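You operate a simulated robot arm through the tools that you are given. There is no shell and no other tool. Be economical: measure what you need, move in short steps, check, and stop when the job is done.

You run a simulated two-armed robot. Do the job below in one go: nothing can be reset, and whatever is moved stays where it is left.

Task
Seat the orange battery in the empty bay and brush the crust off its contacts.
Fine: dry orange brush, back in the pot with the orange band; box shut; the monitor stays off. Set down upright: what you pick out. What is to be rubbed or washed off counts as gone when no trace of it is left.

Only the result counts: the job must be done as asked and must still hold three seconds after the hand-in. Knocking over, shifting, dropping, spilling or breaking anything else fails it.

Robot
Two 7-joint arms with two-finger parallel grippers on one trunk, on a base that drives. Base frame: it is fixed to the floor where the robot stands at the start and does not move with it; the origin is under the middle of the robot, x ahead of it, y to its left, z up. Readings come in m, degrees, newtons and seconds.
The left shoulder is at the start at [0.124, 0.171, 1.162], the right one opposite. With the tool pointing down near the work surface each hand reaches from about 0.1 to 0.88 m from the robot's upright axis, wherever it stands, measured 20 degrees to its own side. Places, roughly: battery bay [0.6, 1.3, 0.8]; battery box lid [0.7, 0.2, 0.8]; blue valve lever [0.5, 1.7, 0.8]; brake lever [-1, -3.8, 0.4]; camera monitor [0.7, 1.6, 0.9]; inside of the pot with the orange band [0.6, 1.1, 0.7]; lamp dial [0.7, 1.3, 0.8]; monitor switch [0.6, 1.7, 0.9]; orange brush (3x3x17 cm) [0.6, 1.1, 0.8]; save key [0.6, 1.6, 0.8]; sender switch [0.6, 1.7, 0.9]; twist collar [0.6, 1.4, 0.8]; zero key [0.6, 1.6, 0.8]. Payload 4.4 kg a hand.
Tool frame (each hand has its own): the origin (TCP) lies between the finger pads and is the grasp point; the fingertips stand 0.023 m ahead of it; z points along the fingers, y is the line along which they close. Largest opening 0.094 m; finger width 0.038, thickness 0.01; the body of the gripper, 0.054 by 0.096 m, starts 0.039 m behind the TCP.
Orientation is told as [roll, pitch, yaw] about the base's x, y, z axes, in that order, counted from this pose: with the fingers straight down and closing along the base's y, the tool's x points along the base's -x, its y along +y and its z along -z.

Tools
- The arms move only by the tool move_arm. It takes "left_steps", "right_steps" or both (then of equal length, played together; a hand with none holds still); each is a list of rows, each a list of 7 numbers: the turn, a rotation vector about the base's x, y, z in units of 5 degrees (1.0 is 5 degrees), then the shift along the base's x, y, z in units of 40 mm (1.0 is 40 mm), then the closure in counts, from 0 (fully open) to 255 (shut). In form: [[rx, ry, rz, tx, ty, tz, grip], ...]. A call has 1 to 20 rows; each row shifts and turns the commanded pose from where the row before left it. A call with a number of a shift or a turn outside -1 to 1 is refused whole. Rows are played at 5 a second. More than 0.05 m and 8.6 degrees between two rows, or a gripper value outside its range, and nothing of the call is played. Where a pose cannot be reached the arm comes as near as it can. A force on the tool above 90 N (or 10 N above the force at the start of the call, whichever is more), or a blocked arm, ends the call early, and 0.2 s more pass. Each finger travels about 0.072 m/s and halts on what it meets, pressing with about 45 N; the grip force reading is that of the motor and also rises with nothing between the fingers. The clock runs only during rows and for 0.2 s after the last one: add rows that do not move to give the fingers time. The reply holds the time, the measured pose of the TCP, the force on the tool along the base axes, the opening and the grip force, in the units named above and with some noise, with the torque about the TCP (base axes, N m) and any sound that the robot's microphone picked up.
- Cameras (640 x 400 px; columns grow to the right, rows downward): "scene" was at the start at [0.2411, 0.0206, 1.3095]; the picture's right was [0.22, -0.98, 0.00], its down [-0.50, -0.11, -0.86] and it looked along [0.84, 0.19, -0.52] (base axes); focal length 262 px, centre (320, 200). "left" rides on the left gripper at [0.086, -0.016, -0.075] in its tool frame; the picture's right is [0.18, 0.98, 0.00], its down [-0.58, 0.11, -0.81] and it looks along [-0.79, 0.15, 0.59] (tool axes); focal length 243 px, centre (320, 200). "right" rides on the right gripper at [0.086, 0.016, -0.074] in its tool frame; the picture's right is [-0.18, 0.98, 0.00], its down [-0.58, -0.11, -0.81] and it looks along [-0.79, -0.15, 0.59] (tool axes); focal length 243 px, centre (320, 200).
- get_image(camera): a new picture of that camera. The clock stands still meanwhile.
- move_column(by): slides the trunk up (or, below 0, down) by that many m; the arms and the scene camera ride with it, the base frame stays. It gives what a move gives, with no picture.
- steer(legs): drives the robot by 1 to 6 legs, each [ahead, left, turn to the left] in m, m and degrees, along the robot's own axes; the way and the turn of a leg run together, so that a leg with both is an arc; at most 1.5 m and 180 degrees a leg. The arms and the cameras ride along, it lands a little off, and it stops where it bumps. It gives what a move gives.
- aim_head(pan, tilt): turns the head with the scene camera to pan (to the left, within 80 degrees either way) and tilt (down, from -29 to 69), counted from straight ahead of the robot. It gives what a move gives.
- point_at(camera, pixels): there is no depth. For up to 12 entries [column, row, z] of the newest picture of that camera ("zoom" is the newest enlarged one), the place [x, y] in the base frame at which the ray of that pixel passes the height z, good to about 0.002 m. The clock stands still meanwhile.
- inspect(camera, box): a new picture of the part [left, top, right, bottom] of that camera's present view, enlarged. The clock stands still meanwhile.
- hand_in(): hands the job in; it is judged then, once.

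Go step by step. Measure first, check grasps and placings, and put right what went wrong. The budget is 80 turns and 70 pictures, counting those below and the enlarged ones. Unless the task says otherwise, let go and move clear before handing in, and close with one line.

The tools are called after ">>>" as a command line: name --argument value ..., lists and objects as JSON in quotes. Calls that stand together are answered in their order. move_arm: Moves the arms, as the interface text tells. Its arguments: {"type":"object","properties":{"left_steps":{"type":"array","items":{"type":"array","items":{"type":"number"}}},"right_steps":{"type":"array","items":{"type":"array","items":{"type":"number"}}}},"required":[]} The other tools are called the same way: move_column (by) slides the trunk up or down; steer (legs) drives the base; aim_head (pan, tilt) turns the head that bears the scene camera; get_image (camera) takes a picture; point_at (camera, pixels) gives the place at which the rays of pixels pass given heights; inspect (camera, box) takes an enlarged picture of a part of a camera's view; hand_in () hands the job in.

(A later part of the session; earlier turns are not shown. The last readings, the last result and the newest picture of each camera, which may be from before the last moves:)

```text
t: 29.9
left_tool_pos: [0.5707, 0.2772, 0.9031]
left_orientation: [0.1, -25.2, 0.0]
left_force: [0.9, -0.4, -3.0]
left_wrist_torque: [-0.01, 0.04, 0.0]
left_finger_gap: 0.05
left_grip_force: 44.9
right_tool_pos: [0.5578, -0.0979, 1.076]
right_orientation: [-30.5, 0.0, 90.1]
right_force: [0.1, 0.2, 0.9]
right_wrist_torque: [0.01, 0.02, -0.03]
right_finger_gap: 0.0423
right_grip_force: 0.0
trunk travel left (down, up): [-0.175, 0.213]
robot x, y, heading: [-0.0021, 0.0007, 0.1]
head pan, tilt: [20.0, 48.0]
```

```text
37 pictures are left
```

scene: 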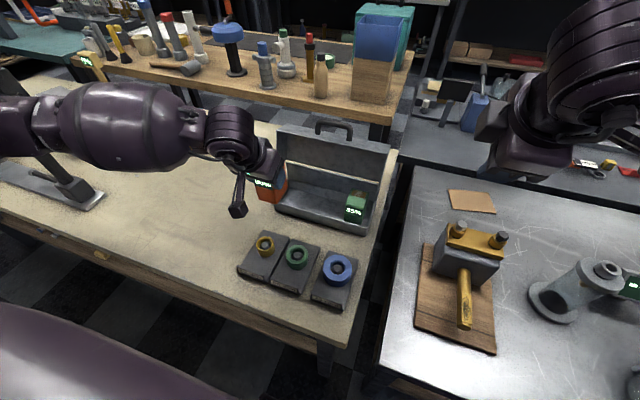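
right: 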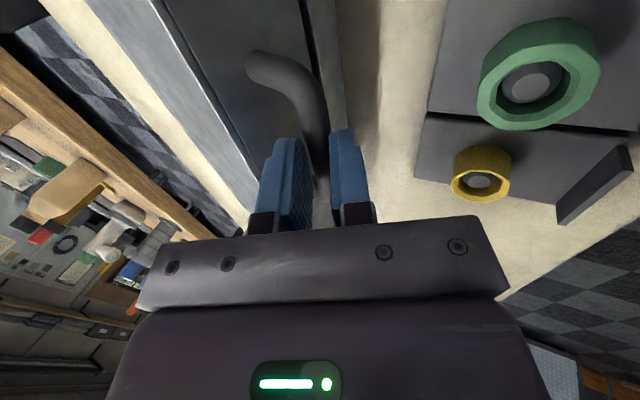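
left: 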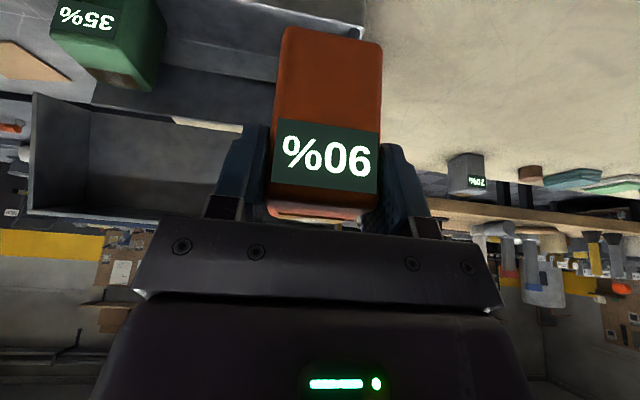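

The battery is held upright (about 0.3 kg). Next I'll close the lid: I raise the left hand and slide the base 0.3 m left so the right arm faces the handle.

>>> move_arm --left_steps '[[0, 0, 0, -0.6, 0, 1, 255], [0, 0, 0, -0.6, 0, 1, 255], [0, 0, 0, -0.3, 0, 1, 255]]'

>>> steer --legs '[[0, 0.3, 0]]'

>>> aim_head --pan 0 --tilt 45

>>> get_image --camera "scene"

```text
t: 30.6
left_tool_pos: [0.5106, 0.2758, 1.0213]
left_orientation: [0.2, -25.0, 0.0]
left_force: [-0.8, -0.1, -3.5]
left_wrist_torque: [0.03, 0.07, 0.02]
left_finger_gap: 0.0501
left_grip_force: 45.6
right_tool_pos: [0.5573, -0.0976, 1.075]
right_orientation: [-30.6, 0.1, 90.1]
right_force: [-0.4, -0.6, 0.0]
right_wrist_torque: [-0.02, 0.01, 0.02]
right_finger_gap: 0.0426
right_grip_force: 0.2
trunk travel left (down, up): [-0.175, 0.213]
robot x, y, heading: [-0.0003, 0.0009, -0.1]
head pan, tilt: [20.0, 48.0]
```

```text
t: 33.9
left_tool_pos: [0.5096, 0.577, 1.0211]
left_orientation: [0.1, -24.9, 0.1]
left_force: [0.7, 0.3, -4.4]
left_wrist_torque: [0.0, 0.05, -0.01]
left_finger_gap: 0.0501
left_grip_force: 45.4
right_tool_pos: [0.5574, 0.2026, 1.0755]
right_orientation: [-30.5, 0.1, 90.3]
right_force: [0.3, -0.6, -0.6]
right_wrist_torque: [0.0, 0.04, 0.0]
right_finger_gap: 0.0423
right_grip_force: 0.0
trunk travel left (down, up): [-0.175, 0.213]
robot x, y, heading: [-0.0034, 0.296, 0.1]
head pan, tilt: [20.0, 48.0]
```

```text
t: 34.7
left_tool_pos: [0.5098, 0.576, 1.0222]
left_orientation: [0.2, -24.9, 0.2]
left_force: [0.2, 0.5, -4.5]
left_wrist_torque: [0.0, 0.08, 0.02]
left_finger_gap: 0.0497
left_grip_force: 44.8
right_tool_pos: [0.5576, 0.2032, 1.0744]
right_orientation: [-30.5, 0.0, 90.1]
right_force: [0.1, -0.2, 0.0]
right_wrist_torque: [-0.03, 0.01, 0.0]
right_finger_gap: 0.0425
right_grip_force: 0.0
trunk travel left (down, up): [-0.175, 0.213]
robot x, y, heading: [-0.0045, 0.2979, 0.2]
head pan, tilt: [0.0, 45.0]
```

```text
36 pictures are left
```

scene: 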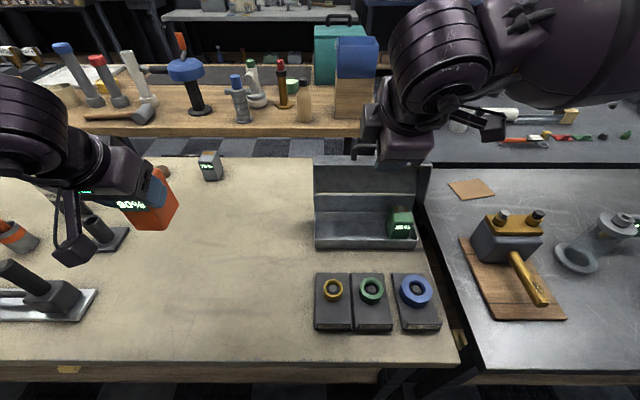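

Now I'll bring the right hand above the handle bar, expected near (0.728, 0.18, 0.948).

>>> move_arm --right_steps '[[0, 0, 0, 0.8, -0.14, -0.2, 140], [0, 0, 0, 0.8, -0.14, -0.2, 140], [0, 0, 0, 0.8, -0.14, -0.3, 140], [0, 0, 0, 0.5, -0.14, -0.3, 140]]'

>>> get_image --camera "right"

```text
t: 35.7
left_tool_pos: [0.5111, 0.5771, 1.0211]
left_orientation: [0.1, -24.9, 0.1]
left_force: [0.3, -0.2, -4.1]
left_wrist_torque: [-0.01, 0.07, 0.03]
left_finger_gap: 0.0498
left_grip_force: 45.0
right_tool_pos: [0.6755, 0.1811, 1.0349]
right_orientation: [-30.5, 0.0, 90.2]
right_force: [0.4, 0.2, -0.1]
right_wrist_torque: [0.03, -0.01, 0.0]
right_finger_gap: 0.0424
right_grip_force: 0.1
trunk travel left (down, up): [-0.175, 0.213]
robot x, y, heading: [-0.0027, 0.2981, 0.4]
head pan, tilt: [0.0, 45.0]
```

```text
35 pictures are left
```

right: 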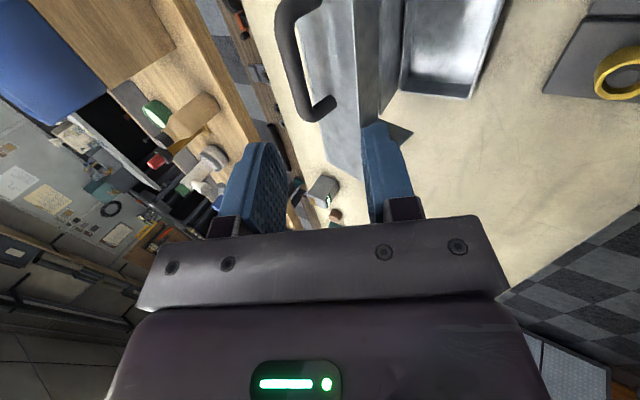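

>>> point_at --camera "right" --pixels '[[287, 55, 0.93], [287, 55, 0.945], [287, 55, 0.96], [283, 15, 0.945], [305, 105, 0.945]]'

```text
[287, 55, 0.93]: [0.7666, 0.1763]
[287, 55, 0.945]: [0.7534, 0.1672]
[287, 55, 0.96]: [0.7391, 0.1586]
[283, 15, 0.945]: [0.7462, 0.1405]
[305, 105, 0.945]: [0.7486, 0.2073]
```

The ray and the hinge circle agree: the bar is at (0.750, 0.177, 0.948). I'll align, advance and check the reach before closing.

>>> move_arm --right_steps '[[0, 0, 0, 0.6, -0.1, 0, 140], [0, 0, 0, 0.28, 0, -0.48, 140], [0, 0, 0, 0.28, 0, -0.48, 140], [0, 0, 0, 0.28, 0, -0.48, 140], [0, 0, 0, 0.28, 0, -0.48, 140]]'

>>> get_image --camera "right"

```text
t: 36.9
left_tool_pos: [0.5099, 0.5762, 1.024]
left_orientation: [0.2, -25.1, 0.2]
left_force: [-0.5, 0.1, -3.7]
left_wrist_torque: [-0.02, 0.06, -0.05]
left_finger_gap: 0.0499
left_grip_force: 45.2
right_tool_pos: [0.7281, 0.1783, 0.9584]
right_orientation: [-30.6, 0.0, 90.3]
right_force: [-2.6, 0.0, 9.0]
right_wrist_torque: [-0.04, 0.26, 0.0]
right_finger_gap: 0.0415
right_grip_force: 0.1
right hand out of reach, approached as far as the arm can: row 1
trunk travel left (down, up): [-0.175, 0.213]
robot x, y, heading: [-0.0026, 0.2999, 0.2]
head pan, tilt: [0.0, 45.0]
```

```text
34 pictures are left
```

right: 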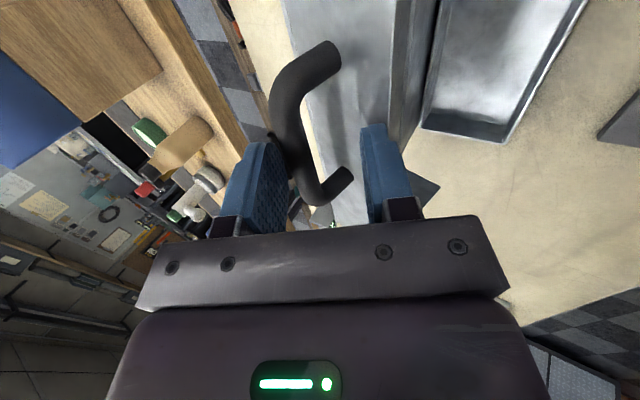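

The bar seems just inside the upper finger, barely touching. I'll nudge further +x and then close.

>>> move_arm --right_steps '[[0, 0, 0, 0.25, 0, 0.1, 140], [0, 0, 0, 0, 0, 0, 255], [0, 0, 0, 0, 0, 0, 255], [0, 0, 0, 0, 0, 0, 255], [0, 0, 0, 0, 0, 0, 255]]'

>>> get_image --camera "right"

```text
t: 38.1
left_tool_pos: [0.5117, 0.578, 1.021]
left_orientation: [0.1, -24.9, 0.1]
left_force: [-0.2, 0.3, -3.1]
left_wrist_torque: [0.01, 0.03, 0.02]
left_finger_gap: 0.0498
left_grip_force: 44.8
right_tool_pos: [0.7385, 0.1787, 0.9593]
right_orientation: [-30.5, -0.1, 90.2]
right_force: [0.3, 6.2, -7.1]
right_wrist_torque: [1.48, 0.03, -1.2]
right_finger_gap: 0.0136
right_grip_force: 44.3
trunk travel left (down, up): [-0.175, 0.213]
robot x, y, heading: [-0.0014, 0.2969, 0.3]
head pan, tilt: [0.0, 45.0]
```

```text
33 pictures are left
```

right: 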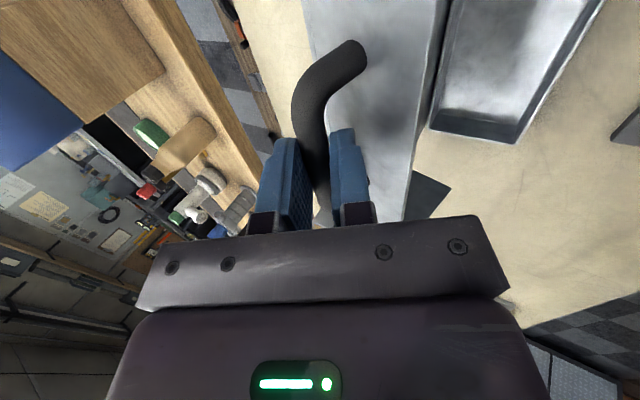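

Handle gripped. I'll reverse the arc by pure translation, first half.

>>> move_arm --right_steps '[[0, 0, 0, -0.5, 0, -0.008, 255], [0, 0, 0, -0.495, 0, -0.08, 255], [0, 0, 0, -0.48, 0, -0.145, 255], [0, 0, 0, -0.455, 0, -0.21, 255], [0, 0, 0, -0.42, 0, -0.27, 255], [0, 0, 0, -0.378, 0, -0.33, 255], [0, 0, 0, -0.33, 0, -0.378, 255]]'

```text
t: 39.7
left_tool_pos: [0.5112, 0.5772, 1.0211]
left_orientation: [0.1, -24.9, 0.2]
left_force: [-0.2, -0.5, -4.3]
left_wrist_torque: [0.02, 0.07, 0.05]
left_finger_gap: 0.0499
left_grip_force: 44.8
right_tool_pos: [0.6148, 0.1784, 0.9035]
right_orientation: [-30.4, 0.1, 90.3]
right_force: [1.7, 3.8, -2.7]
right_wrist_torque: [0.35, -0.1, 0.14]
right_finger_gap: 0.0134
right_grip_force: 44.5
trunk travel left (down, up): [-0.175, 0.213]
robot x, y, heading: [-0.0006, 0.3018, 0.2]
head pan, tilt: [0.0, 45.0]
```

>>> move_arm --right_steps '[[0, 0, 0, -0.273, 0, -0.42, 255], [0, 0, 0, -0.213, 0, -0.455, 255], [0, 0, 0, -0.145, 0, -0.48, 255], [0, 0, 0, -0.08, 0, -0.495, 255], [0, 0, 0, -0.008, 0, -0.5, 255], [0, 0, 0, 0.037, 0, -0.355, 255], [0, 0, 0, 0, 0, 0, 255]]'

>>> get_image --camera "right"

```text
t: 41.3
left_tool_pos: [0.5104, 0.5766, 1.0212]
left_orientation: [0.1, -24.9, 0.2]
left_force: [-0.4, -0.1, -4.5]
left_wrist_torque: [-0.02, 0.05, 0.03]
left_finger_gap: 0.0498
left_grip_force: 44.7
right_tool_pos: [0.5891, 0.1781, 0.7961]
right_orientation: [-30.6, 0.1, 90.3]
right_force: [9.2, 2.0, 1.3]
right_wrist_torque: [-1.36, -0.29, 1.05]
right_finger_gap: 0.0134
right_grip_force: 44.7
trunk travel left (down, up): [-0.175, 0.213]
robot x, y, heading: [-0.0047, 0.2982, 0.1]
head pan, tilt: [0.0, 45.0]
```

```text
32 pictures are left
```

right: 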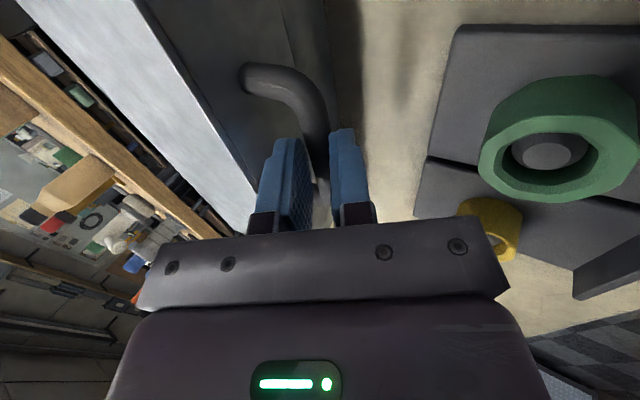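

The bar is back at z≈0.785, its closed height. I'll press a little more, release and withdraw.

>>> move_arm --right_steps '[[0, 0, 0, 0, 0, -0.12, 255], [0, 0, 0, 0, 0, 0, 140], [0, 0, 0, 0, 0, 0, 140], [0, 0, 0, -0.35, 0, 0.6, 140], [0, 0, 0, -0.35, 0, 0.6, 140], [0, 0, 0, -0.35, 0, 0.7, 140], [0, 0, 0, -0.35, 0, 0.9, 140], [0, 0, 0, -0.35, -0.3, 1, 140], [0, 0, 0, -0.35, -0.7, 1, 140], [0, 0, 0, -0.35, -0.7, 1, 140]]'

>>> inspect --camera "scene" --box '[280, 120, 480, 300]'

```text
refused: row 9 steps farther than a row can; nothing moved
```

```text
2.22 times, centred on (380, 210) of scene
```

zoom: 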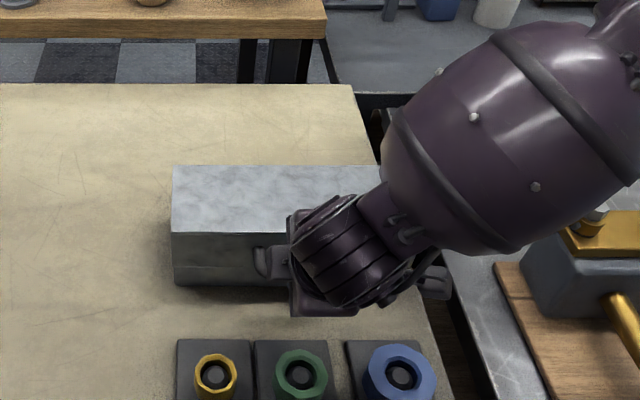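

The box looks shut; the call was refused for step length, so I'll repeat it with shorter rows.

>>> move_arm --right_steps '[[0, 0, 0, 0, 0, -0.12, 255], [0, 0, 0, 0, 0, 0, 140], [0, 0, 0, 0, 0, 0, 140], [0, 0, 0, -0.35, 0, 0.6, 140], [0, 0, 0, -0.35, 0, 0.6, 140], [0, 0, 0, -0.35, 0, 0.7, 140], [0, 0, 0, -0.35, 0, 0.9, 140], [0, 0, 0, -0.35, 0, 0.9, 140], [0, 0, 0, -0.35, -0.5, 0.9, 140], [0, 0, 0, -0.35, -0.5, 0.9, 140]]'

>>> steer --legs '[[0, 0.5, 0]]'

>>> aim_head --pan 15 --tilt 35

>>> get_image --camera "scene"

```text
t: 43.5
left_tool_pos: [0.5096, 0.5788, 1.0229]
left_orientation: [0.1, -25.1, 0.3]
left_force: [-0.6, 1.4, -3.4]
left_wrist_torque: [-0.04, 0.03, -0.03]
left_finger_gap: 0.05
left_grip_force: 44.8
right_tool_pos: [0.4963, 0.1516, 0.995]
right_orientation: [-30.6, 0.1, 90.3]
right_force: [0.0, -0.2, -0.1]
right_wrist_torque: [0.0, -0.01, 0.03]
right_finger_gap: 0.0426
right_grip_force: 0.1
right hand out of reach, approached as far as the arm can: row 10
trunk travel left (down, up): [-0.175, 0.213]
robot x, y, heading: [0.0011, 0.3021, 0.3]
head pan, tilt: [0.0, 45.0]
```

```text
t: 48.4
left_tool_pos: [0.5078, 1.0736, 1.0216]
left_orientation: [0.1, -24.9, 0.1]
left_force: [-0.6, 1.0, -4.0]
left_wrist_torque: [0.0, 0.05, 0.01]
left_finger_gap: 0.05
left_grip_force: 44.4
right_tool_pos: [0.4956, 0.6455, 0.9941]
right_orientation: [-30.5, 0.0, 90.1]
right_force: [-1.0, 0.2, 0.0]
right_wrist_torque: [-0.03, 0.0, 0.01]
right_finger_gap: 0.0422
right_grip_force: 0.1
trunk travel left (down, up): [-0.175, 0.213]
robot x, y, heading: [-0.004, 0.7988, 0.3]
head pan, tilt: [0.0, 45.0]
```

```text
t: 49.1
left_tool_pos: [0.5086, 1.0739, 1.0213]
left_orientation: [0.3, -25.0, 0.2]
left_force: [0.5, -0.2, -3.9]
left_wrist_torque: [0.03, 0.07, 0.01]
left_finger_gap: 0.0498
left_grip_force: 44.8
right_tool_pos: [0.4955, 0.6457, 0.9941]
right_orientation: [-30.5, 0.1, 90.2]
right_force: [0.3, -0.3, 0.9]
right_wrist_torque: [0.0, -0.01, 0.03]
right_finger_gap: 0.0425
right_grip_force: 0.1
trunk travel left (down, up): [-0.175, 0.213]
robot x, y, heading: [-0.0022, 0.7967, 0.1]
head pan, tilt: [15.0, 35.0]
```

```text
30 pictures are left
```

scene: 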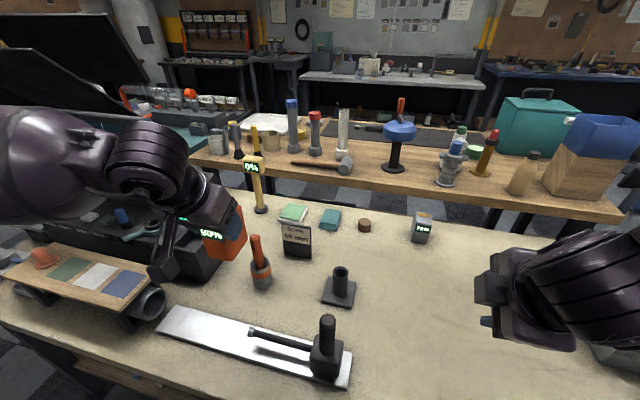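

The brush pot is at (260,270). The left hand hides the bay around (195,255), so I'll shift it right and look.

>>> move_arm --left_steps '[[0, 0, 0, -0.4, -0.7, 0.7, 255], [0, 0, 0, -0.4, -0.8, 0.7, 255], [0, 0, 0, -0.4, -0.9, 0.5, 255], [0, 0, 0, 0, -0.9, 0, 255], [0, 0, 0, 0, -0.9, 0, 255]]'

>>> aim_head --pan 42 --tilt 38

>>> get_image --camera "scene"

```text
t: 50.3
left_tool_pos: [0.4781, 0.9031, 1.1015]
left_orientation: [0.1, -25.0, 0.3]
left_force: [-0.4, 0.0, -3.1]
left_wrist_torque: [0.03, 0.06, -0.04]
left_finger_gap: 0.0496
left_grip_force: 44.8
left hand out of reach, approached as far as the arm can: row 2, 3
right_tool_pos: [0.4945, 0.6439, 0.9938]
right_orientation: [-30.4, 0.0, 90.1]
right_force: [-0.3, -0.3, 0.2]
right_wrist_torque: [0.01, 0.01, 0.01]
right_finger_gap: 0.0427
right_grip_force: 0.0
trunk travel left (down, up): [-0.175, 0.213]
robot x, y, heading: [-0.0032, 0.7965, 0.1]
head pan, tilt: [15.0, 35.0]
```

```text
t: 51.2
left_tool_pos: [0.4792, 0.9044, 1.1008]
left_orientation: [0.1, -24.8, 0.2]
left_force: [-0.7, -0.3, -3.6]
left_wrist_torque: [-0.01, 0.06, -0.03]
left_finger_gap: 0.0495
left_grip_force: 44.8
right_tool_pos: [0.4954, 0.6449, 0.9949]
right_orientation: [-30.5, 0.1, 90.1]
right_force: [-1.0, -0.1, -0.1]
right_wrist_torque: [0.01, -0.02, -0.02]
right_finger_gap: 0.0422
right_grip_force: 0.0
trunk travel left (down, up): [-0.175, 0.213]
robot x, y, heading: [-0.0012, 0.7982, 0.1]
head pan, tilt: [42.0, 38.0]
```

```text
29 pictures are left
```

scene: 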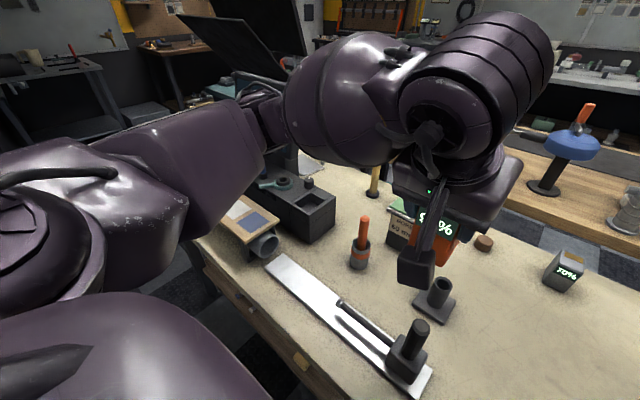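

The bay is the recess in the dark block at about (313,200). I'll drive 0.35 m further left to bring it in front of the left arm.

>>> steer --legs '[[0, 0.35, 0]]'

>>> aim_head --pan 12 --tilt 48

>>> get_image --camera "scene"

```text
t: 54.9
left_tool_pos: [0.4765, 1.2567, 1.1012]
left_orientation: [0.2, -24.9, 0.1]
left_force: [-0.1, -0.2, -3.1]
left_wrist_torque: [0.03, 0.04, 0.02]
left_finger_gap: 0.0499
left_grip_force: 45.1
right_tool_pos: [0.4929, 0.9968, 0.993]
right_orientation: [-30.5, 0.0, 90.2]
right_force: [-0.5, 0.6, 0.0]
right_wrist_torque: [-0.02, 0.02, -0.01]
right_finger_gap: 0.0424
right_grip_force: 0.0
trunk travel left (down, up): [-0.175, 0.213]
robot x, y, heading: [-0.008, 1.1492, 0.1]
head pan, tilt: [42.0, 38.0]
```

```text
t: 55.9
left_tool_pos: [0.4766, 1.2543, 1.1022]
left_orientation: [0.2, -24.9, 0.1]
left_force: [-0.2, 0.3, -4.1]
left_wrist_torque: [0.01, 0.06, 0.02]
left_finger_gap: 0.0499
left_grip_force: 45.4
right_tool_pos: [0.4941, 0.9982, 0.9931]
right_orientation: [-30.5, 0.0, 90.2]
right_force: [0.0, -0.6, -0.1]
right_wrist_torque: [-0.02, 0.03, 0.0]
right_finger_gap: 0.0427
right_grip_force: 0.1
trunk travel left (down, up): [-0.175, 0.213]
robot x, y, heading: [-0.009, 1.1514, 0.1]
head pan, tilt: [12.0, 48.0]
```

```text
28 pictures are left
```

scene: 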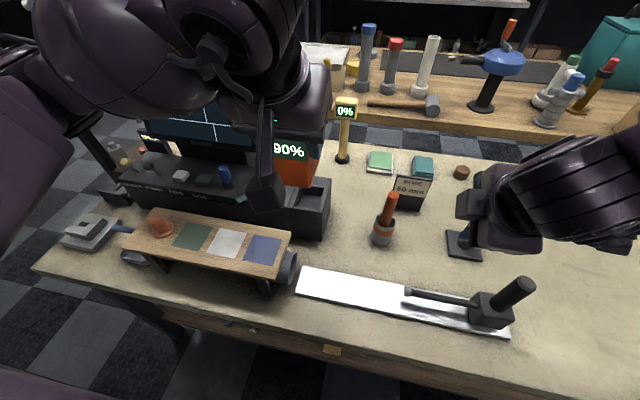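

The left hand still covers the bay. I'll move both hands right for a clear look.

>>> move_arm --left_steps '[[0, 0, 0, 0, 0, 0, 255], [0, 0, 0, 0, -0.5, 0, 255], [0, 0, 0, 0, -1, 0, 255], [0, 0, 0, 0, -1, 0, 255], [0, 0, 0, 0, -1, 0, 255], [0, 0, 0, 0, -1, 0, 255]]' --right_steps '[[0, 0, 0, 0, -1, 0, 0], [0, 0, 0, 0, -1, 0, 0], [0, 0, 0, 0, -1, 0, 0], [0, 0, 0, 0, -1, 0, 0], [0, 0, 0, 0, -1, 0, 0], [0, 0, 0, 0, -1, 0, 0]]'

>>> aim_head --pan 25 --tilt 48

>>> get_image --camera "scene"

```text
t: 57.2
left_tool_pos: [0.4766, 1.075, 1.1003]
left_orientation: [0.2, -24.9, 0.1]
left_force: [-0.2, -1.2, -4.3]
left_wrist_torque: [-0.02, 0.04, -0.01]
left_finger_gap: 0.0496
left_grip_force: 45.5
right_tool_pos: [0.496, 0.9556, 0.9811]
right_orientation: [-29.9, 0.1, 90.1]
right_force: [0.6, -0.2, 0.4]
right_wrist_torque: [0.01, -0.02, 0.0]
right_finger_gap: 0.094
right_grip_force: 0.1
right hand out of reach, approached as far as the arm can: row 1, 2, 3, 4, 5, 6
trunk travel left (down, up): [-0.175, 0.213]
robot x, y, heading: [-0.0075, 1.1451, 0.3]
head pan, tilt: [12.0, 48.0]
```

```text
t: 58.0
left_tool_pos: [0.4768, 1.0759, 1.1019]
left_orientation: [0.2, -24.9, 0.1]
left_force: [0.3, -0.2, -3.8]
left_wrist_torque: [0.01, 0.07, -0.02]
left_finger_gap: 0.0498
left_grip_force: 45.1
right_tool_pos: [0.4963, 0.9567, 0.9828]
right_orientation: [-29.9, 0.2, 90.2]
right_force: [0.1, 0.1, 0.3]
right_wrist_torque: [0.01, 0.03, -0.01]
right_finger_gap: 0.0939
right_grip_force: 0.0
trunk travel left (down, up): [-0.175, 0.213]
robot x, y, heading: [-0.0075, 1.1482, 0.0]
head pan, tilt: [25.0, 48.0]
```

```text
27 pictures are left
```

scene: 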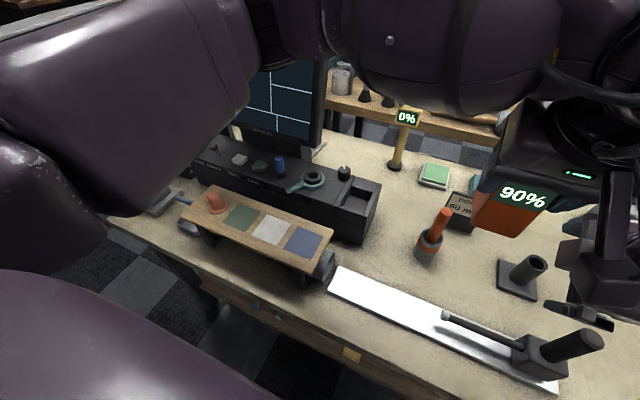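

The bay recess is visible at (360,192) in the console. I'll enlarge it.

>>> inspect --camera "scene" --box '[280, 140, 460, 270]'

>>> point_at --camera "zoom" --pixels '[[320, 200, 0.8]]'

```text
3.08 times, centred on (370, 205) of scene
```

zoom: 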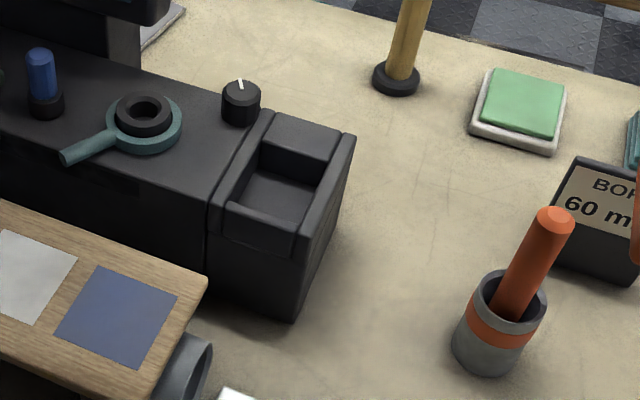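

```text
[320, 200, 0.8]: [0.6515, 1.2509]
```

>>> point_at --camera "zoom" --pixels '[[292, 320, 0.7], [298, 250, 0.76], [298, 250, 0.78], [298, 250, 0.8], [352, 138, 0.78], [270, 112, 0.78], [213, 210, 0.78], [342, 250, 0.7], [210, 285, 0.7], [325, 162, 0.78], [268, 143, 0.78], [228, 205, 0.78]]'

```text
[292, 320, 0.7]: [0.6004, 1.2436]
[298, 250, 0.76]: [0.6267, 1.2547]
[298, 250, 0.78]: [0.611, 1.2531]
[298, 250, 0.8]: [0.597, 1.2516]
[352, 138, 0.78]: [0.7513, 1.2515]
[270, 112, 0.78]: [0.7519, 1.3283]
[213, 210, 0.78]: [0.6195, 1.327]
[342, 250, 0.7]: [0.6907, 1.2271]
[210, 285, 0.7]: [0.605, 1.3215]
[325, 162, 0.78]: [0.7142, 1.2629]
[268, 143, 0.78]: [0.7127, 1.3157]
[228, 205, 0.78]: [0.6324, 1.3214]
```

The bay block is axis-aligned, x 0.60–0.74, y 1.25–1.33, top z≈0.795. I'll get a second view from the left hand camera for finer measures.

>>> get_image --camera "left"

```text
25 pictures are left
```

left: 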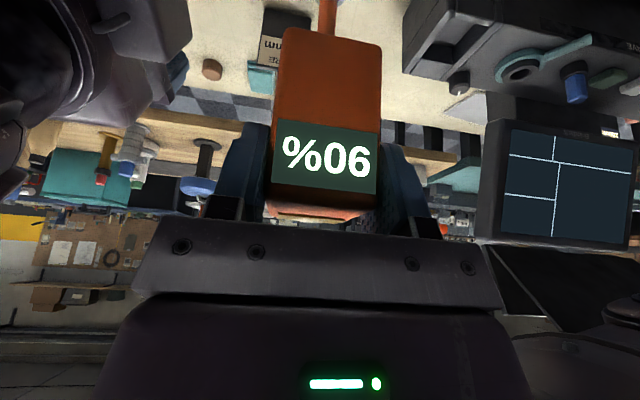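

The bay is just cut off at the top (440,60). I'll move the hand back 0.12 m and enlarge there.

>>> move_arm --left_steps '[[0, 0, 0, -1, 0, 0.3, 255], [0, 0, 0, -1, 0, 0.3, 255], [0, 0, 0, -1, 0.3, 0.3, 255]]'

>>> inspect --camera "left" --box '[350, 0, 540, 140]'

```text
t: 58.8
left_tool_pos: [0.3554, 1.0865, 1.1382]
left_orientation: [0.2, -25.1, 0.3]
left_force: [-1.6, -0.9, -3.7]
left_wrist_torque: [0.02, 0.07, 0.04]
left_finger_gap: 0.0498
left_grip_force: 44.6
right_tool_pos: [0.4957, 0.9565, 0.9821]
right_orientation: [-30.1, 0.1, 90.3]
right_force: [0.3, 0.0, -0.2]
right_wrist_torque: [-0.04, -0.01, 0.05]
right_finger_gap: 0.0939
right_grip_force: 0.0
trunk travel left (down, up): [-0.175, 0.213]
robot x, y, heading: [-0.0081, 1.1495, 0.3]
head pan, tilt: [25.0, 48.0]
```

```text
2.86 times, centred on (445, 70) of left
```

zoom: 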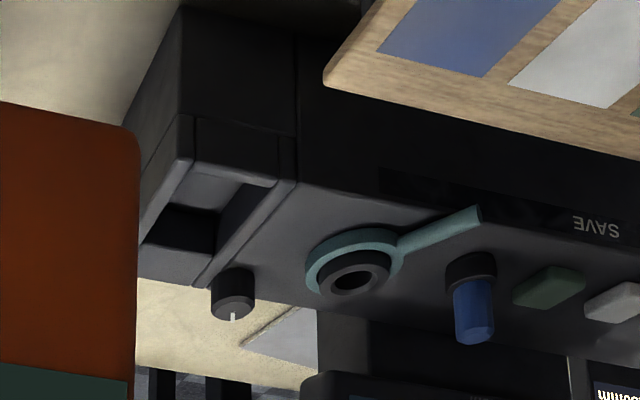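

>>> point_at --camera "zoom" --pixels '[[190, 158, 0.795], [277, 184, 0.795], [145, 242, 0.795], [215, 255, 0.795], [190, 115, 0.795], [190, 115, 0.76], [193, 284, 0.795], [297, 183, 0.795], [138, 275, 0.795], [295, 140, 0.795]]'

>>> inspect --camera "left" --box '[380, 20, 460, 110]'

```text
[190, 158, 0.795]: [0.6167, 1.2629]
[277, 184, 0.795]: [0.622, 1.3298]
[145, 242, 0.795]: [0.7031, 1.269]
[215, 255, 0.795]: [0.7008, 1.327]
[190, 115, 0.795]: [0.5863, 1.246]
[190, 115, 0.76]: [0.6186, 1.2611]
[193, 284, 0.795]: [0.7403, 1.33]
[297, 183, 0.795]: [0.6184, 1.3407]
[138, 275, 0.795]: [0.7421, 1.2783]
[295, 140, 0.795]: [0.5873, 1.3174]
```

```text
4.44 times, centred on (420, 65) of left
```

zoom: 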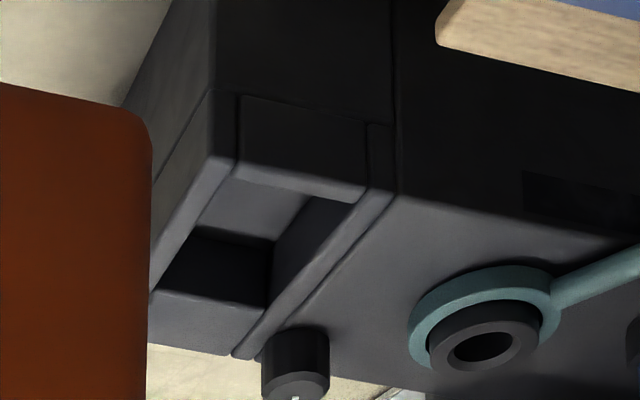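

>>> point_at --camera "zoom" --pixels '[[352, 203, 0.795], [265, 308, 0.795], [236, 176, 0.795], [152, 292, 0.795], [210, 92, 0.795], [210, 155, 0.795], [396, 195, 0.795], [240, 355, 0.795], [272, 240, 0.71], [272, 240, 0.75], [200, 225, 0.71], [200, 225, 0.75]]'

```text
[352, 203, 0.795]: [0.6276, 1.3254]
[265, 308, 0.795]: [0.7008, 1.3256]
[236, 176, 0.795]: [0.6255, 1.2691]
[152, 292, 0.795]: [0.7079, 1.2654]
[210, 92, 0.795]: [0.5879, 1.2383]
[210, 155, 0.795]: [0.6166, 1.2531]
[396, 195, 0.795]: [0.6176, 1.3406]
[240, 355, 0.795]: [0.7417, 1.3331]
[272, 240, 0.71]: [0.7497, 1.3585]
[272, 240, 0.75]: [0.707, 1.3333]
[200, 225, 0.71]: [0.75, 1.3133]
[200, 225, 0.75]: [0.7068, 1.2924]
```

Both views put the recess near x 0.627–0.702, y ≈1.265–1.325, about 5 cm deep. I'll bring the battery above it and servo visually.

>>> move_arm --left_steps '[[0, 0, 0, 0.83, 0.58, -0.4, 255], [0, 0, 0, 0.83, 0.58, -0.4, 255], [0, 0, 0, 0.83, 0.58, -0.4, 255], [0, 0, 0, 0.83, 0.58, -0.4, 255], [0, 0, 0, 0.83, 0.58, -0.58, 255], [0, 0, 0, 0.83, 0.58, -0.58, 255], [0, 0, 0, 0.83, 0.58, -0.58, 255], [0, 0, 0, 0.83, 0.58, -0.58, 255], [0, 0, 0, 0.83, 0.58, -0.58, 255], [0, 0, 0, 0, 0, -0.7, 255]]'

>>> get_image --camera "left"

>>> get_image --camera "scene"

```text
t: 61.0
left_tool_pos: [0.6558, 1.2957, 0.9291]
left_orientation: [0.2, -24.9, 0.2]
left_force: [0.1, -0.8, -3.8]
left_wrist_torque: [-0.02, 0.1, 0.01]
left_finger_gap: 0.0498
left_grip_force: 45.0
right_tool_pos: [0.4963, 0.956, 0.98]
right_orientation: [-29.9, 0.1, 90.2]
right_force: [-0.3, 0.8, -0.1]
right_wrist_torque: [-0.01, 0.0, 0.01]
right_finger_gap: 0.0941
right_grip_force: 0.1
trunk travel left (down, up): [-0.175, 0.213]
robot x, y, heading: [-0.0031, 1.1497, 0.1]
head pan, tilt: [25.0, 48.0]
```

```text
22 pictures are left
```

left: 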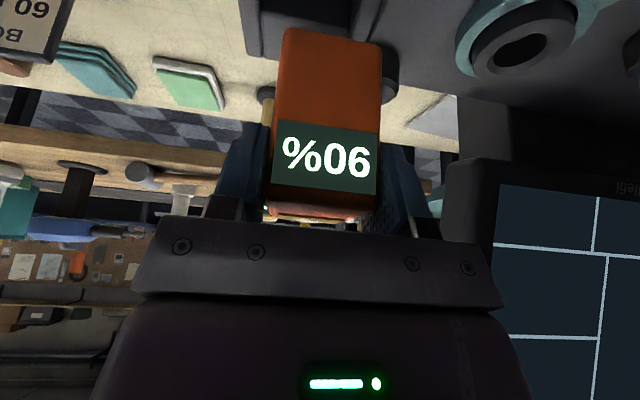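

```text
21 pictures are left
```

scene: 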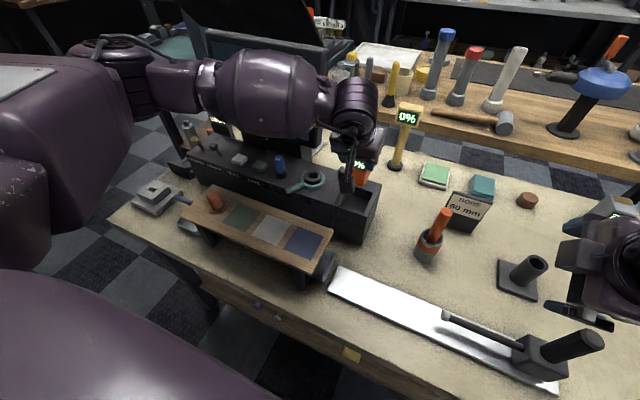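

I'll enlarge both views around the battery and the bay.

>>> inspect --camera "left" --box '[230, 0, 430, 110]'

>>> inspect --camera "scene" --box '[300, 140, 420, 245]'

```text
3.20 times, centred on (330, 55) of left
```

zoom: 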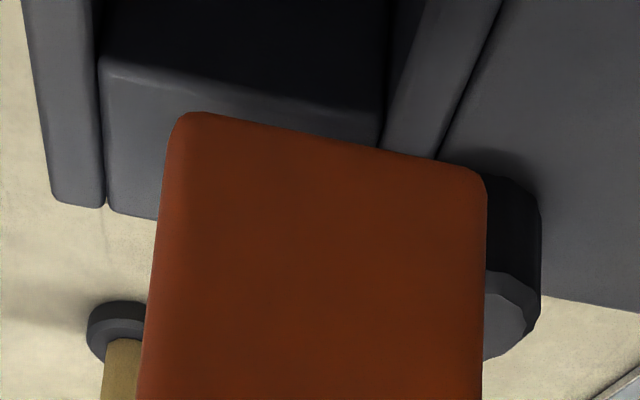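

```text
3.81 times, centred on (360, 192) of scene
```

zoom: 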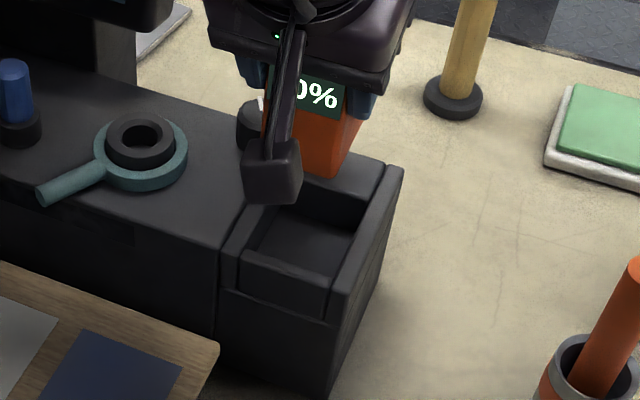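

>>> point_at --camera "zoom" --pixels '[[335, 292, 0.795], [243, 253, 0.795], [362, 232, 0.795], [270, 202, 0.795], [385, 165, 0.795], [404, 170, 0.795], [332, 178, 0.856], [345, 178, 0.856]]'

>>> inspect --camera "left" --box '[230, 0, 430, 110]'

>>> point_at --camera "zoom" --pixels '[[102, 58, 0.795], [381, 113, 0.795], [435, 158, 0.795], [105, 207, 0.795], [102, 58, 0.775], [381, 113, 0.775], [180, 113, 0.856], [483, 172, 0.856], [22, 0, 0.795], [500, 0, 0.795], [95, 0, 0.795], [50, 195, 0.795]]'

```text
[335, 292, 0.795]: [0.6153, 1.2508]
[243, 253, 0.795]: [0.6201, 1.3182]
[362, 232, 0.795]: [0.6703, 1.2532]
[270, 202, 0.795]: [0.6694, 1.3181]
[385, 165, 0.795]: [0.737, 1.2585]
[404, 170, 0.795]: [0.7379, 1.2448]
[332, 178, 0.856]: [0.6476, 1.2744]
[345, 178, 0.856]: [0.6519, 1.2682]
```

```text
3.20 times, centred on (330, 55) of left
```

zoom: 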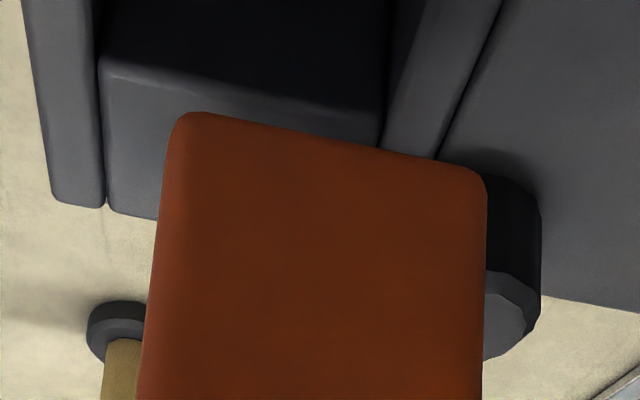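

```text
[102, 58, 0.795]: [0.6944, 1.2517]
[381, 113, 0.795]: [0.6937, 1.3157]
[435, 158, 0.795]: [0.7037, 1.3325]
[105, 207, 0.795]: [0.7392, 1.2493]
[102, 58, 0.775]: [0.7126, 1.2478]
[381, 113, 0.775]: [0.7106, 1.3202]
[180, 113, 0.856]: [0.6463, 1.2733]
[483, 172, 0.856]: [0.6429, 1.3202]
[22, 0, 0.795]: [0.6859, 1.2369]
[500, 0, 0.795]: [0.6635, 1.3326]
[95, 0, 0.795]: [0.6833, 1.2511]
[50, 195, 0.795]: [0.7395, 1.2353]
```

Fresh measures: recess y 1.252–1.317, x ≈0.617–0.695; battery now at y 1.273–1.320. I'll shift −12 mm in y and −14 mm in x and lower to just above the rim.

>>> move_arm --left_steps '[[0, 0, 0, -0.35, -0.3, 0, 255], [0, 0, 0, 0, 0, -0.6, 255], [0, 0, 0, 0, 0, -0.6, 255], [0, 0, 0, 0, 0, 0, 255]]'

>>> inspect --camera "left" --box '[210, 0, 450, 130]'

>>> inspect --camera "scene" --box '[300, 140, 420, 245]'

```text
t: 62.0
left_tool_pos: [0.6427, 1.2849, 0.8902]
left_orientation: [0.0, -25.9, 0.2]
left_force: [0.4, 4.9, 34.3]
left_wrist_torque: [0.2, -1.2, -0.19]
left_finger_gap: 0.0498
left_grip_force: 45.0
right_tool_pos: [0.4945, 0.9564, 0.9844]
right_orientation: [-30.1, 0.2, 90.1]
right_force: [0.7, 0.4, 1.1]
right_wrist_torque: [-0.02, 0.0, 0.01]
right_finger_gap: 0.0938
right_grip_force: 0.1
trunk travel left (down, up): [-0.175, 0.213]
robot x, y, heading: [-0.0082, 1.1511, 0.2]
head pan, tilt: [25.0, 48.0]
```

```text
2.67 times, centred on (330, 65) of left
```

zoom: 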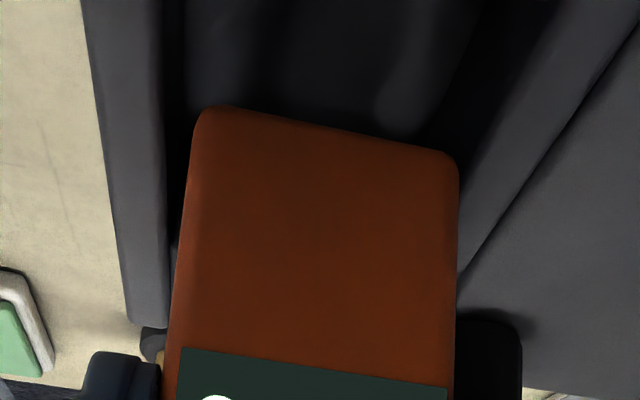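

```text
3.81 times, centred on (360, 192) of scene
```

zoom: 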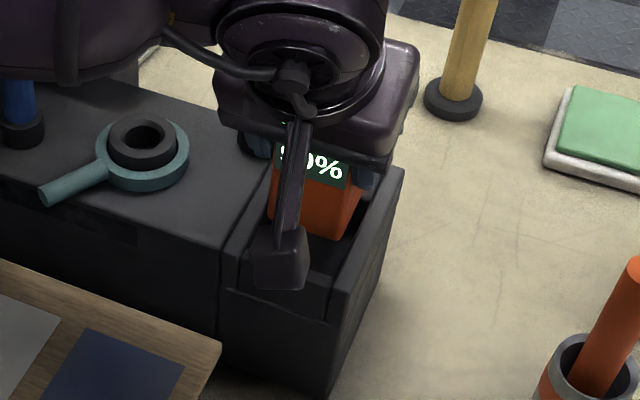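

34 N of contact with torque shows the battery's rear bottom edge sits on the back wall, so the rim is higher (~0.815) and the recess nearer to me. I'll lift, shift −16 mm in x and lower again.

>>> move_arm --left_steps '[[0, 0, 0, 0, 0, 0.4, 255], [0, 0, 0, -0.4, -0.03, 0, 255], [0, 0, 0, 0, 0, -0.25, 255], [0, 0, 0, 0, 0, -0.2, 255], [0, 0, 0, 0, 0, -0.15, 255], [0, 0, 0, 0, 0, -0.15, 255], [0, 0, 0, 0, 0, 0, 255]]'

>>> inspect --camera "scene" --box '[300, 140, 420, 245]'

```text
t: 63.6
left_tool_pos: [0.6249, 1.2839, 0.8664]
left_orientation: [0.1, -25.0, 0.1]
left_force: [-0.1, -0.1, -4.0]
left_wrist_torque: [0.01, 0.06, 0.0]
left_finger_gap: 0.05
left_grip_force: 44.6
right_tool_pos: [0.4967, 0.9567, 0.9811]
right_orientation: [-29.9, 0.1, 90.3]
right_force: [-0.9, 0.9, 0.0]
right_wrist_torque: [0.03, 0.0, -0.03]
right_finger_gap: 0.0942
right_grip_force: 0.0
trunk travel left (down, up): [-0.175, 0.213]
robot x, y, heading: [-0.003, 1.1459, 0.2]
head pan, tilt: [25.0, 48.0]
```

```text
3.81 times, centred on (360, 192) of scene
```

zoom: 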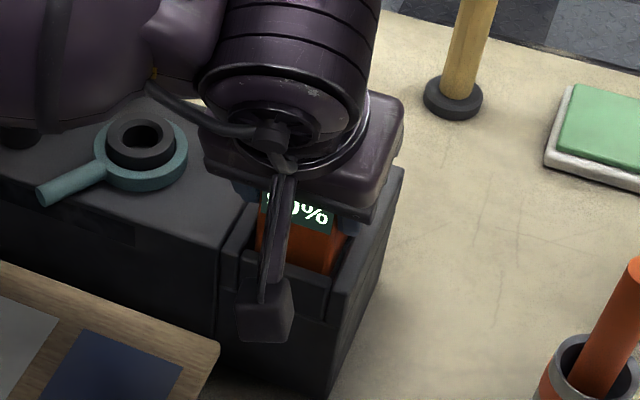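

The battery is entering freely. I'll lower in small steps until contact.

>>> move_arm --left_steps '[[0, 0, 0, 0, 0, -0.15, 255], [0, 0, 0, 0, 0, -0.15, 255], [0, 0, 0, 0, 0, -0.1, 255], [0, 0, 0, 0, 0, 0, 255]]'

```text
t: 64.6
left_tool_pos: [0.6259, 1.2839, 0.8554]
left_orientation: [0.1, -25.4, 0.2]
left_force: [-4.8, 5.3, 23.0]
left_wrist_torque: [-0.05, 0.71, -0.11]
left_finger_gap: 0.0494
left_grip_force: 45.0
right_tool_pos: [0.4941, 0.9576, 0.9841]
right_orientation: [-30.1, 0.1, 90.1]
right_force: [0.5, 0.0, -0.6]
right_wrist_torque: [0.0, -0.02, 0.0]
right_finger_gap: 0.0939
right_grip_force: 0.1
trunk travel left (down, up): [-0.175, 0.213]
robot x, y, heading: [-0.0056, 1.1463, 0.4]
head pan, tilt: [25.0, 48.0]
```

Contact at z 0.855 with a torque, perhaps the floor or the front wall. I'll look.

>>> inspect --camera "left" --box '[210, 0, 450, 150]'

```text
2.67 times, centred on (330, 75) of left
```

zoom: 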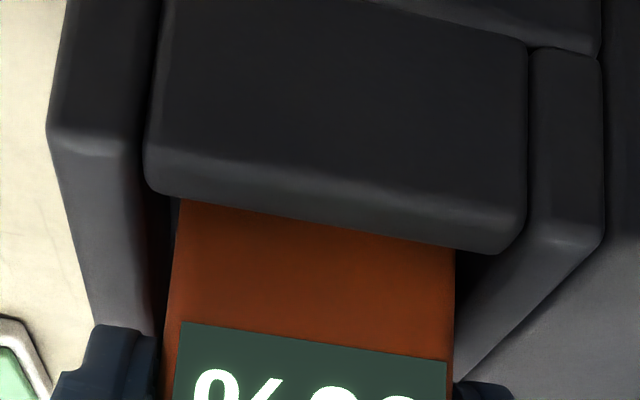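

The battery is in the recess and the fingertips seem to rest on the side walls. I'll ease up 2 mm, open slightly so it settles, and withdraw.

>>> move_arm --left_steps '[[0, 0, 0, 0, 0, 0.06, 255], [0, 0, 0, 0, 0, 0, 200], [0, 0, 0, 0, 0, 0, 100], [0, 0, 0, 0, 0, 0, 80], [0, 0, 0, 0, 0, 0, 80], [0, 0, 0, -0.2, 0, 0.5, 80], [0, 0, 0, -0.45, 0, 0.85, 80], [0, 0, 0, -0.45, 0, 0.85, 80], [0, 0, 0, -0.45, -0.2, 0.85, 80]]'

>>> inspect --camera "left" --box '[210, 0, 450, 150]'

>>> inspect --camera "scene" --box '[300, 140, 420, 245]'

```text
t: 66.6
left_tool_pos: [0.5623, 1.2741, 0.9768]
left_orientation: [0.2, -25.0, 0.1]
left_force: [0.0, -0.1, 0.2]
left_wrist_torque: [-0.01, -0.01, -0.01]
left_finger_gap: 0.0644
left_grip_force: 0.1
right_tool_pos: [0.4951, 0.9562, 0.9815]
right_orientation: [-30.0, 0.1, 90.1]
right_force: [-0.2, 0.1, 0.3]
right_wrist_torque: [-0.03, -0.02, 0.02]
right_finger_gap: 0.0941
right_grip_force: 0.0
trunk travel left (down, up): [-0.175, 0.213]
robot x, y, heading: [-0.0036, 1.1472, 0.3]
head pan, tilt: [25.0, 48.0]
```

```text
2.67 times, centred on (330, 75) of left
```

zoom: 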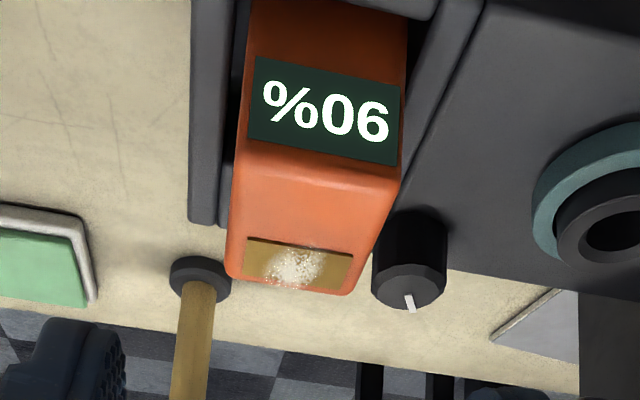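

```text
3.81 times, centred on (360, 192) of scene
```

zoom: 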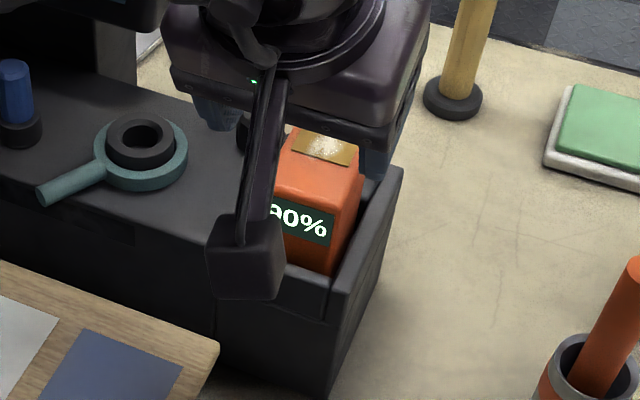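

The battery stands in the bay with white crust on the brass plate, at left-zoom (293,265). I'll triangulate the top's height from both views.

>>> point_at --camera "zoom" --pixels '[[323, 148, 0.84], [323, 148, 0.88], [294, 128, 0.84], [294, 128, 0.88], [360, 142, 0.84], [360, 142, 0.88]]'

>>> inspect --camera "left" --box '[270, 50, 370, 120]'

>>> point_at --camera "left" --pixels '[[319.7, 99, 0.84], [319.7, 99, 0.88], [302, 89, 0.84], [302, 89, 0.88], [343, 97, 0.86], [301, 64, 0.84], [301, 64, 0.88], [357, 68, 0.84], [357, 68, 0.88]]'

```text
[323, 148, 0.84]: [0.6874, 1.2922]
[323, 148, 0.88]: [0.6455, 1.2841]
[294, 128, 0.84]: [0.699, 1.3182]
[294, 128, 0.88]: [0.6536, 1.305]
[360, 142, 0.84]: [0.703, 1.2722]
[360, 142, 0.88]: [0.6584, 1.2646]
```

```text
5.71 times, centred on (320, 85) of left
```

zoom: 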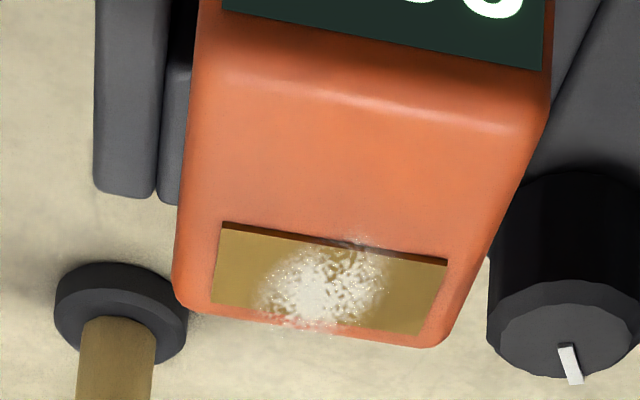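

```text
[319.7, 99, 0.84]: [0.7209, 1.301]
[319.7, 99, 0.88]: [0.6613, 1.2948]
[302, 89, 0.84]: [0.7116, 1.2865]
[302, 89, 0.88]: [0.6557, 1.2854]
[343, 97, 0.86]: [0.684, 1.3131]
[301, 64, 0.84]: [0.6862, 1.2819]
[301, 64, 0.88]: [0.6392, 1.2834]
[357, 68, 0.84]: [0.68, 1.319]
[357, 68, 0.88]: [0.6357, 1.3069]
```

The top is at about z 0.875, crust near (0.652, 1.289). I'll press the battery down gently at its front with closed fingers to make sure it is seated.

>>> move_arm --left_steps '[[0, 0, 0, 0.45, 0.1, -0.4, 255], [0, 0, 0, 0.45, 0.15, -0.6, 255], [0, 0, 0, 0.42, 0.0, -0.6, 255], [0, 0, 0, 0, 0, -0.25, 255], [0, 0, 0, 0, 0, -0.15, 255], [0, 0, 0, 0, 0, -0.1, 255], [0, 0, 0, 0, 0, 0, 255]]'

```text
t: 68.2
left_tool_pos: [0.6169, 1.2852, 0.8969]
left_orientation: [0.1, -25.6, 0.2]
left_force: [-0.7, 5.1, 29.4]
left_wrist_torque: [0.19, 0.14, 0.01]
left_finger_gap: 0.0
left_grip_force: 42.9
right_tool_pos: [0.4949, 0.958, 0.9836]
right_orientation: [-30.1, 0.1, 90.2]
right_force: [0.0, -1.2, -0.3]
right_wrist_torque: [0.01, 0.01, -0.01]
right_finger_gap: 0.0938
right_grip_force: 0.0
trunk travel left (down, up): [-0.175, 0.213]
robot x, y, heading: [-0.0045, 1.1474, 0.5]
head pan, tilt: [25.0, 48.0]
```

It stands firm at 29 N with its top at z≈0.87. I'll press a little harder once to see whether it moves, then lift off.

>>> move_arm --left_steps '[[0, 0, 0, 0, 0, -0.15, 255], [0, 0, 0, 0, 0, 0, 255]]'

>>> inspect --camera "scene" --box '[290, 90, 470, 270]'

```text
t: 68.8
left_tool_pos: [0.6154, 1.2847, 0.8972]
left_orientation: [-0.1, -26.0, 0.3]
left_force: [-5.6, 14.8, 64.2]
left_wrist_torque: [0.57, 0.4, -0.09]
left_finger_gap: 0.0
left_grip_force: 42.2
right_tool_pos: [0.4928, 0.9579, 0.987]
right_orientation: [-30.4, 0.1, 90.3]
right_force: [-1.2, 0.2, -0.8]
right_wrist_torque: [-0.02, -0.01, 0.01]
right_finger_gap: 0.0939
right_grip_force: 0.1
trunk travel left (down, up): [-0.175, 0.213]
robot x, y, heading: [-0.0087, 1.1496, 0.2]
head pan, tilt: [25.0, 48.0]
```

```text
2.22 times, centred on (380, 180) of scene
```

zoom: 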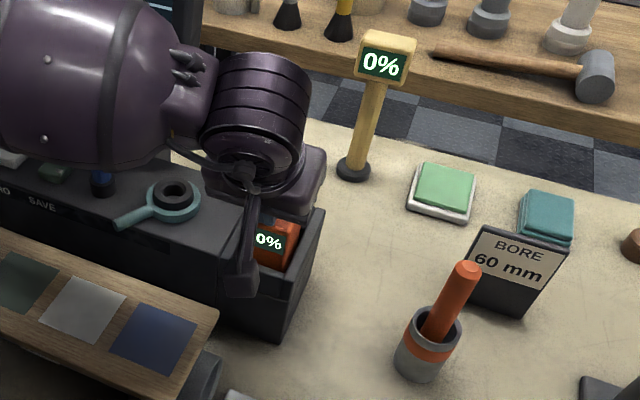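

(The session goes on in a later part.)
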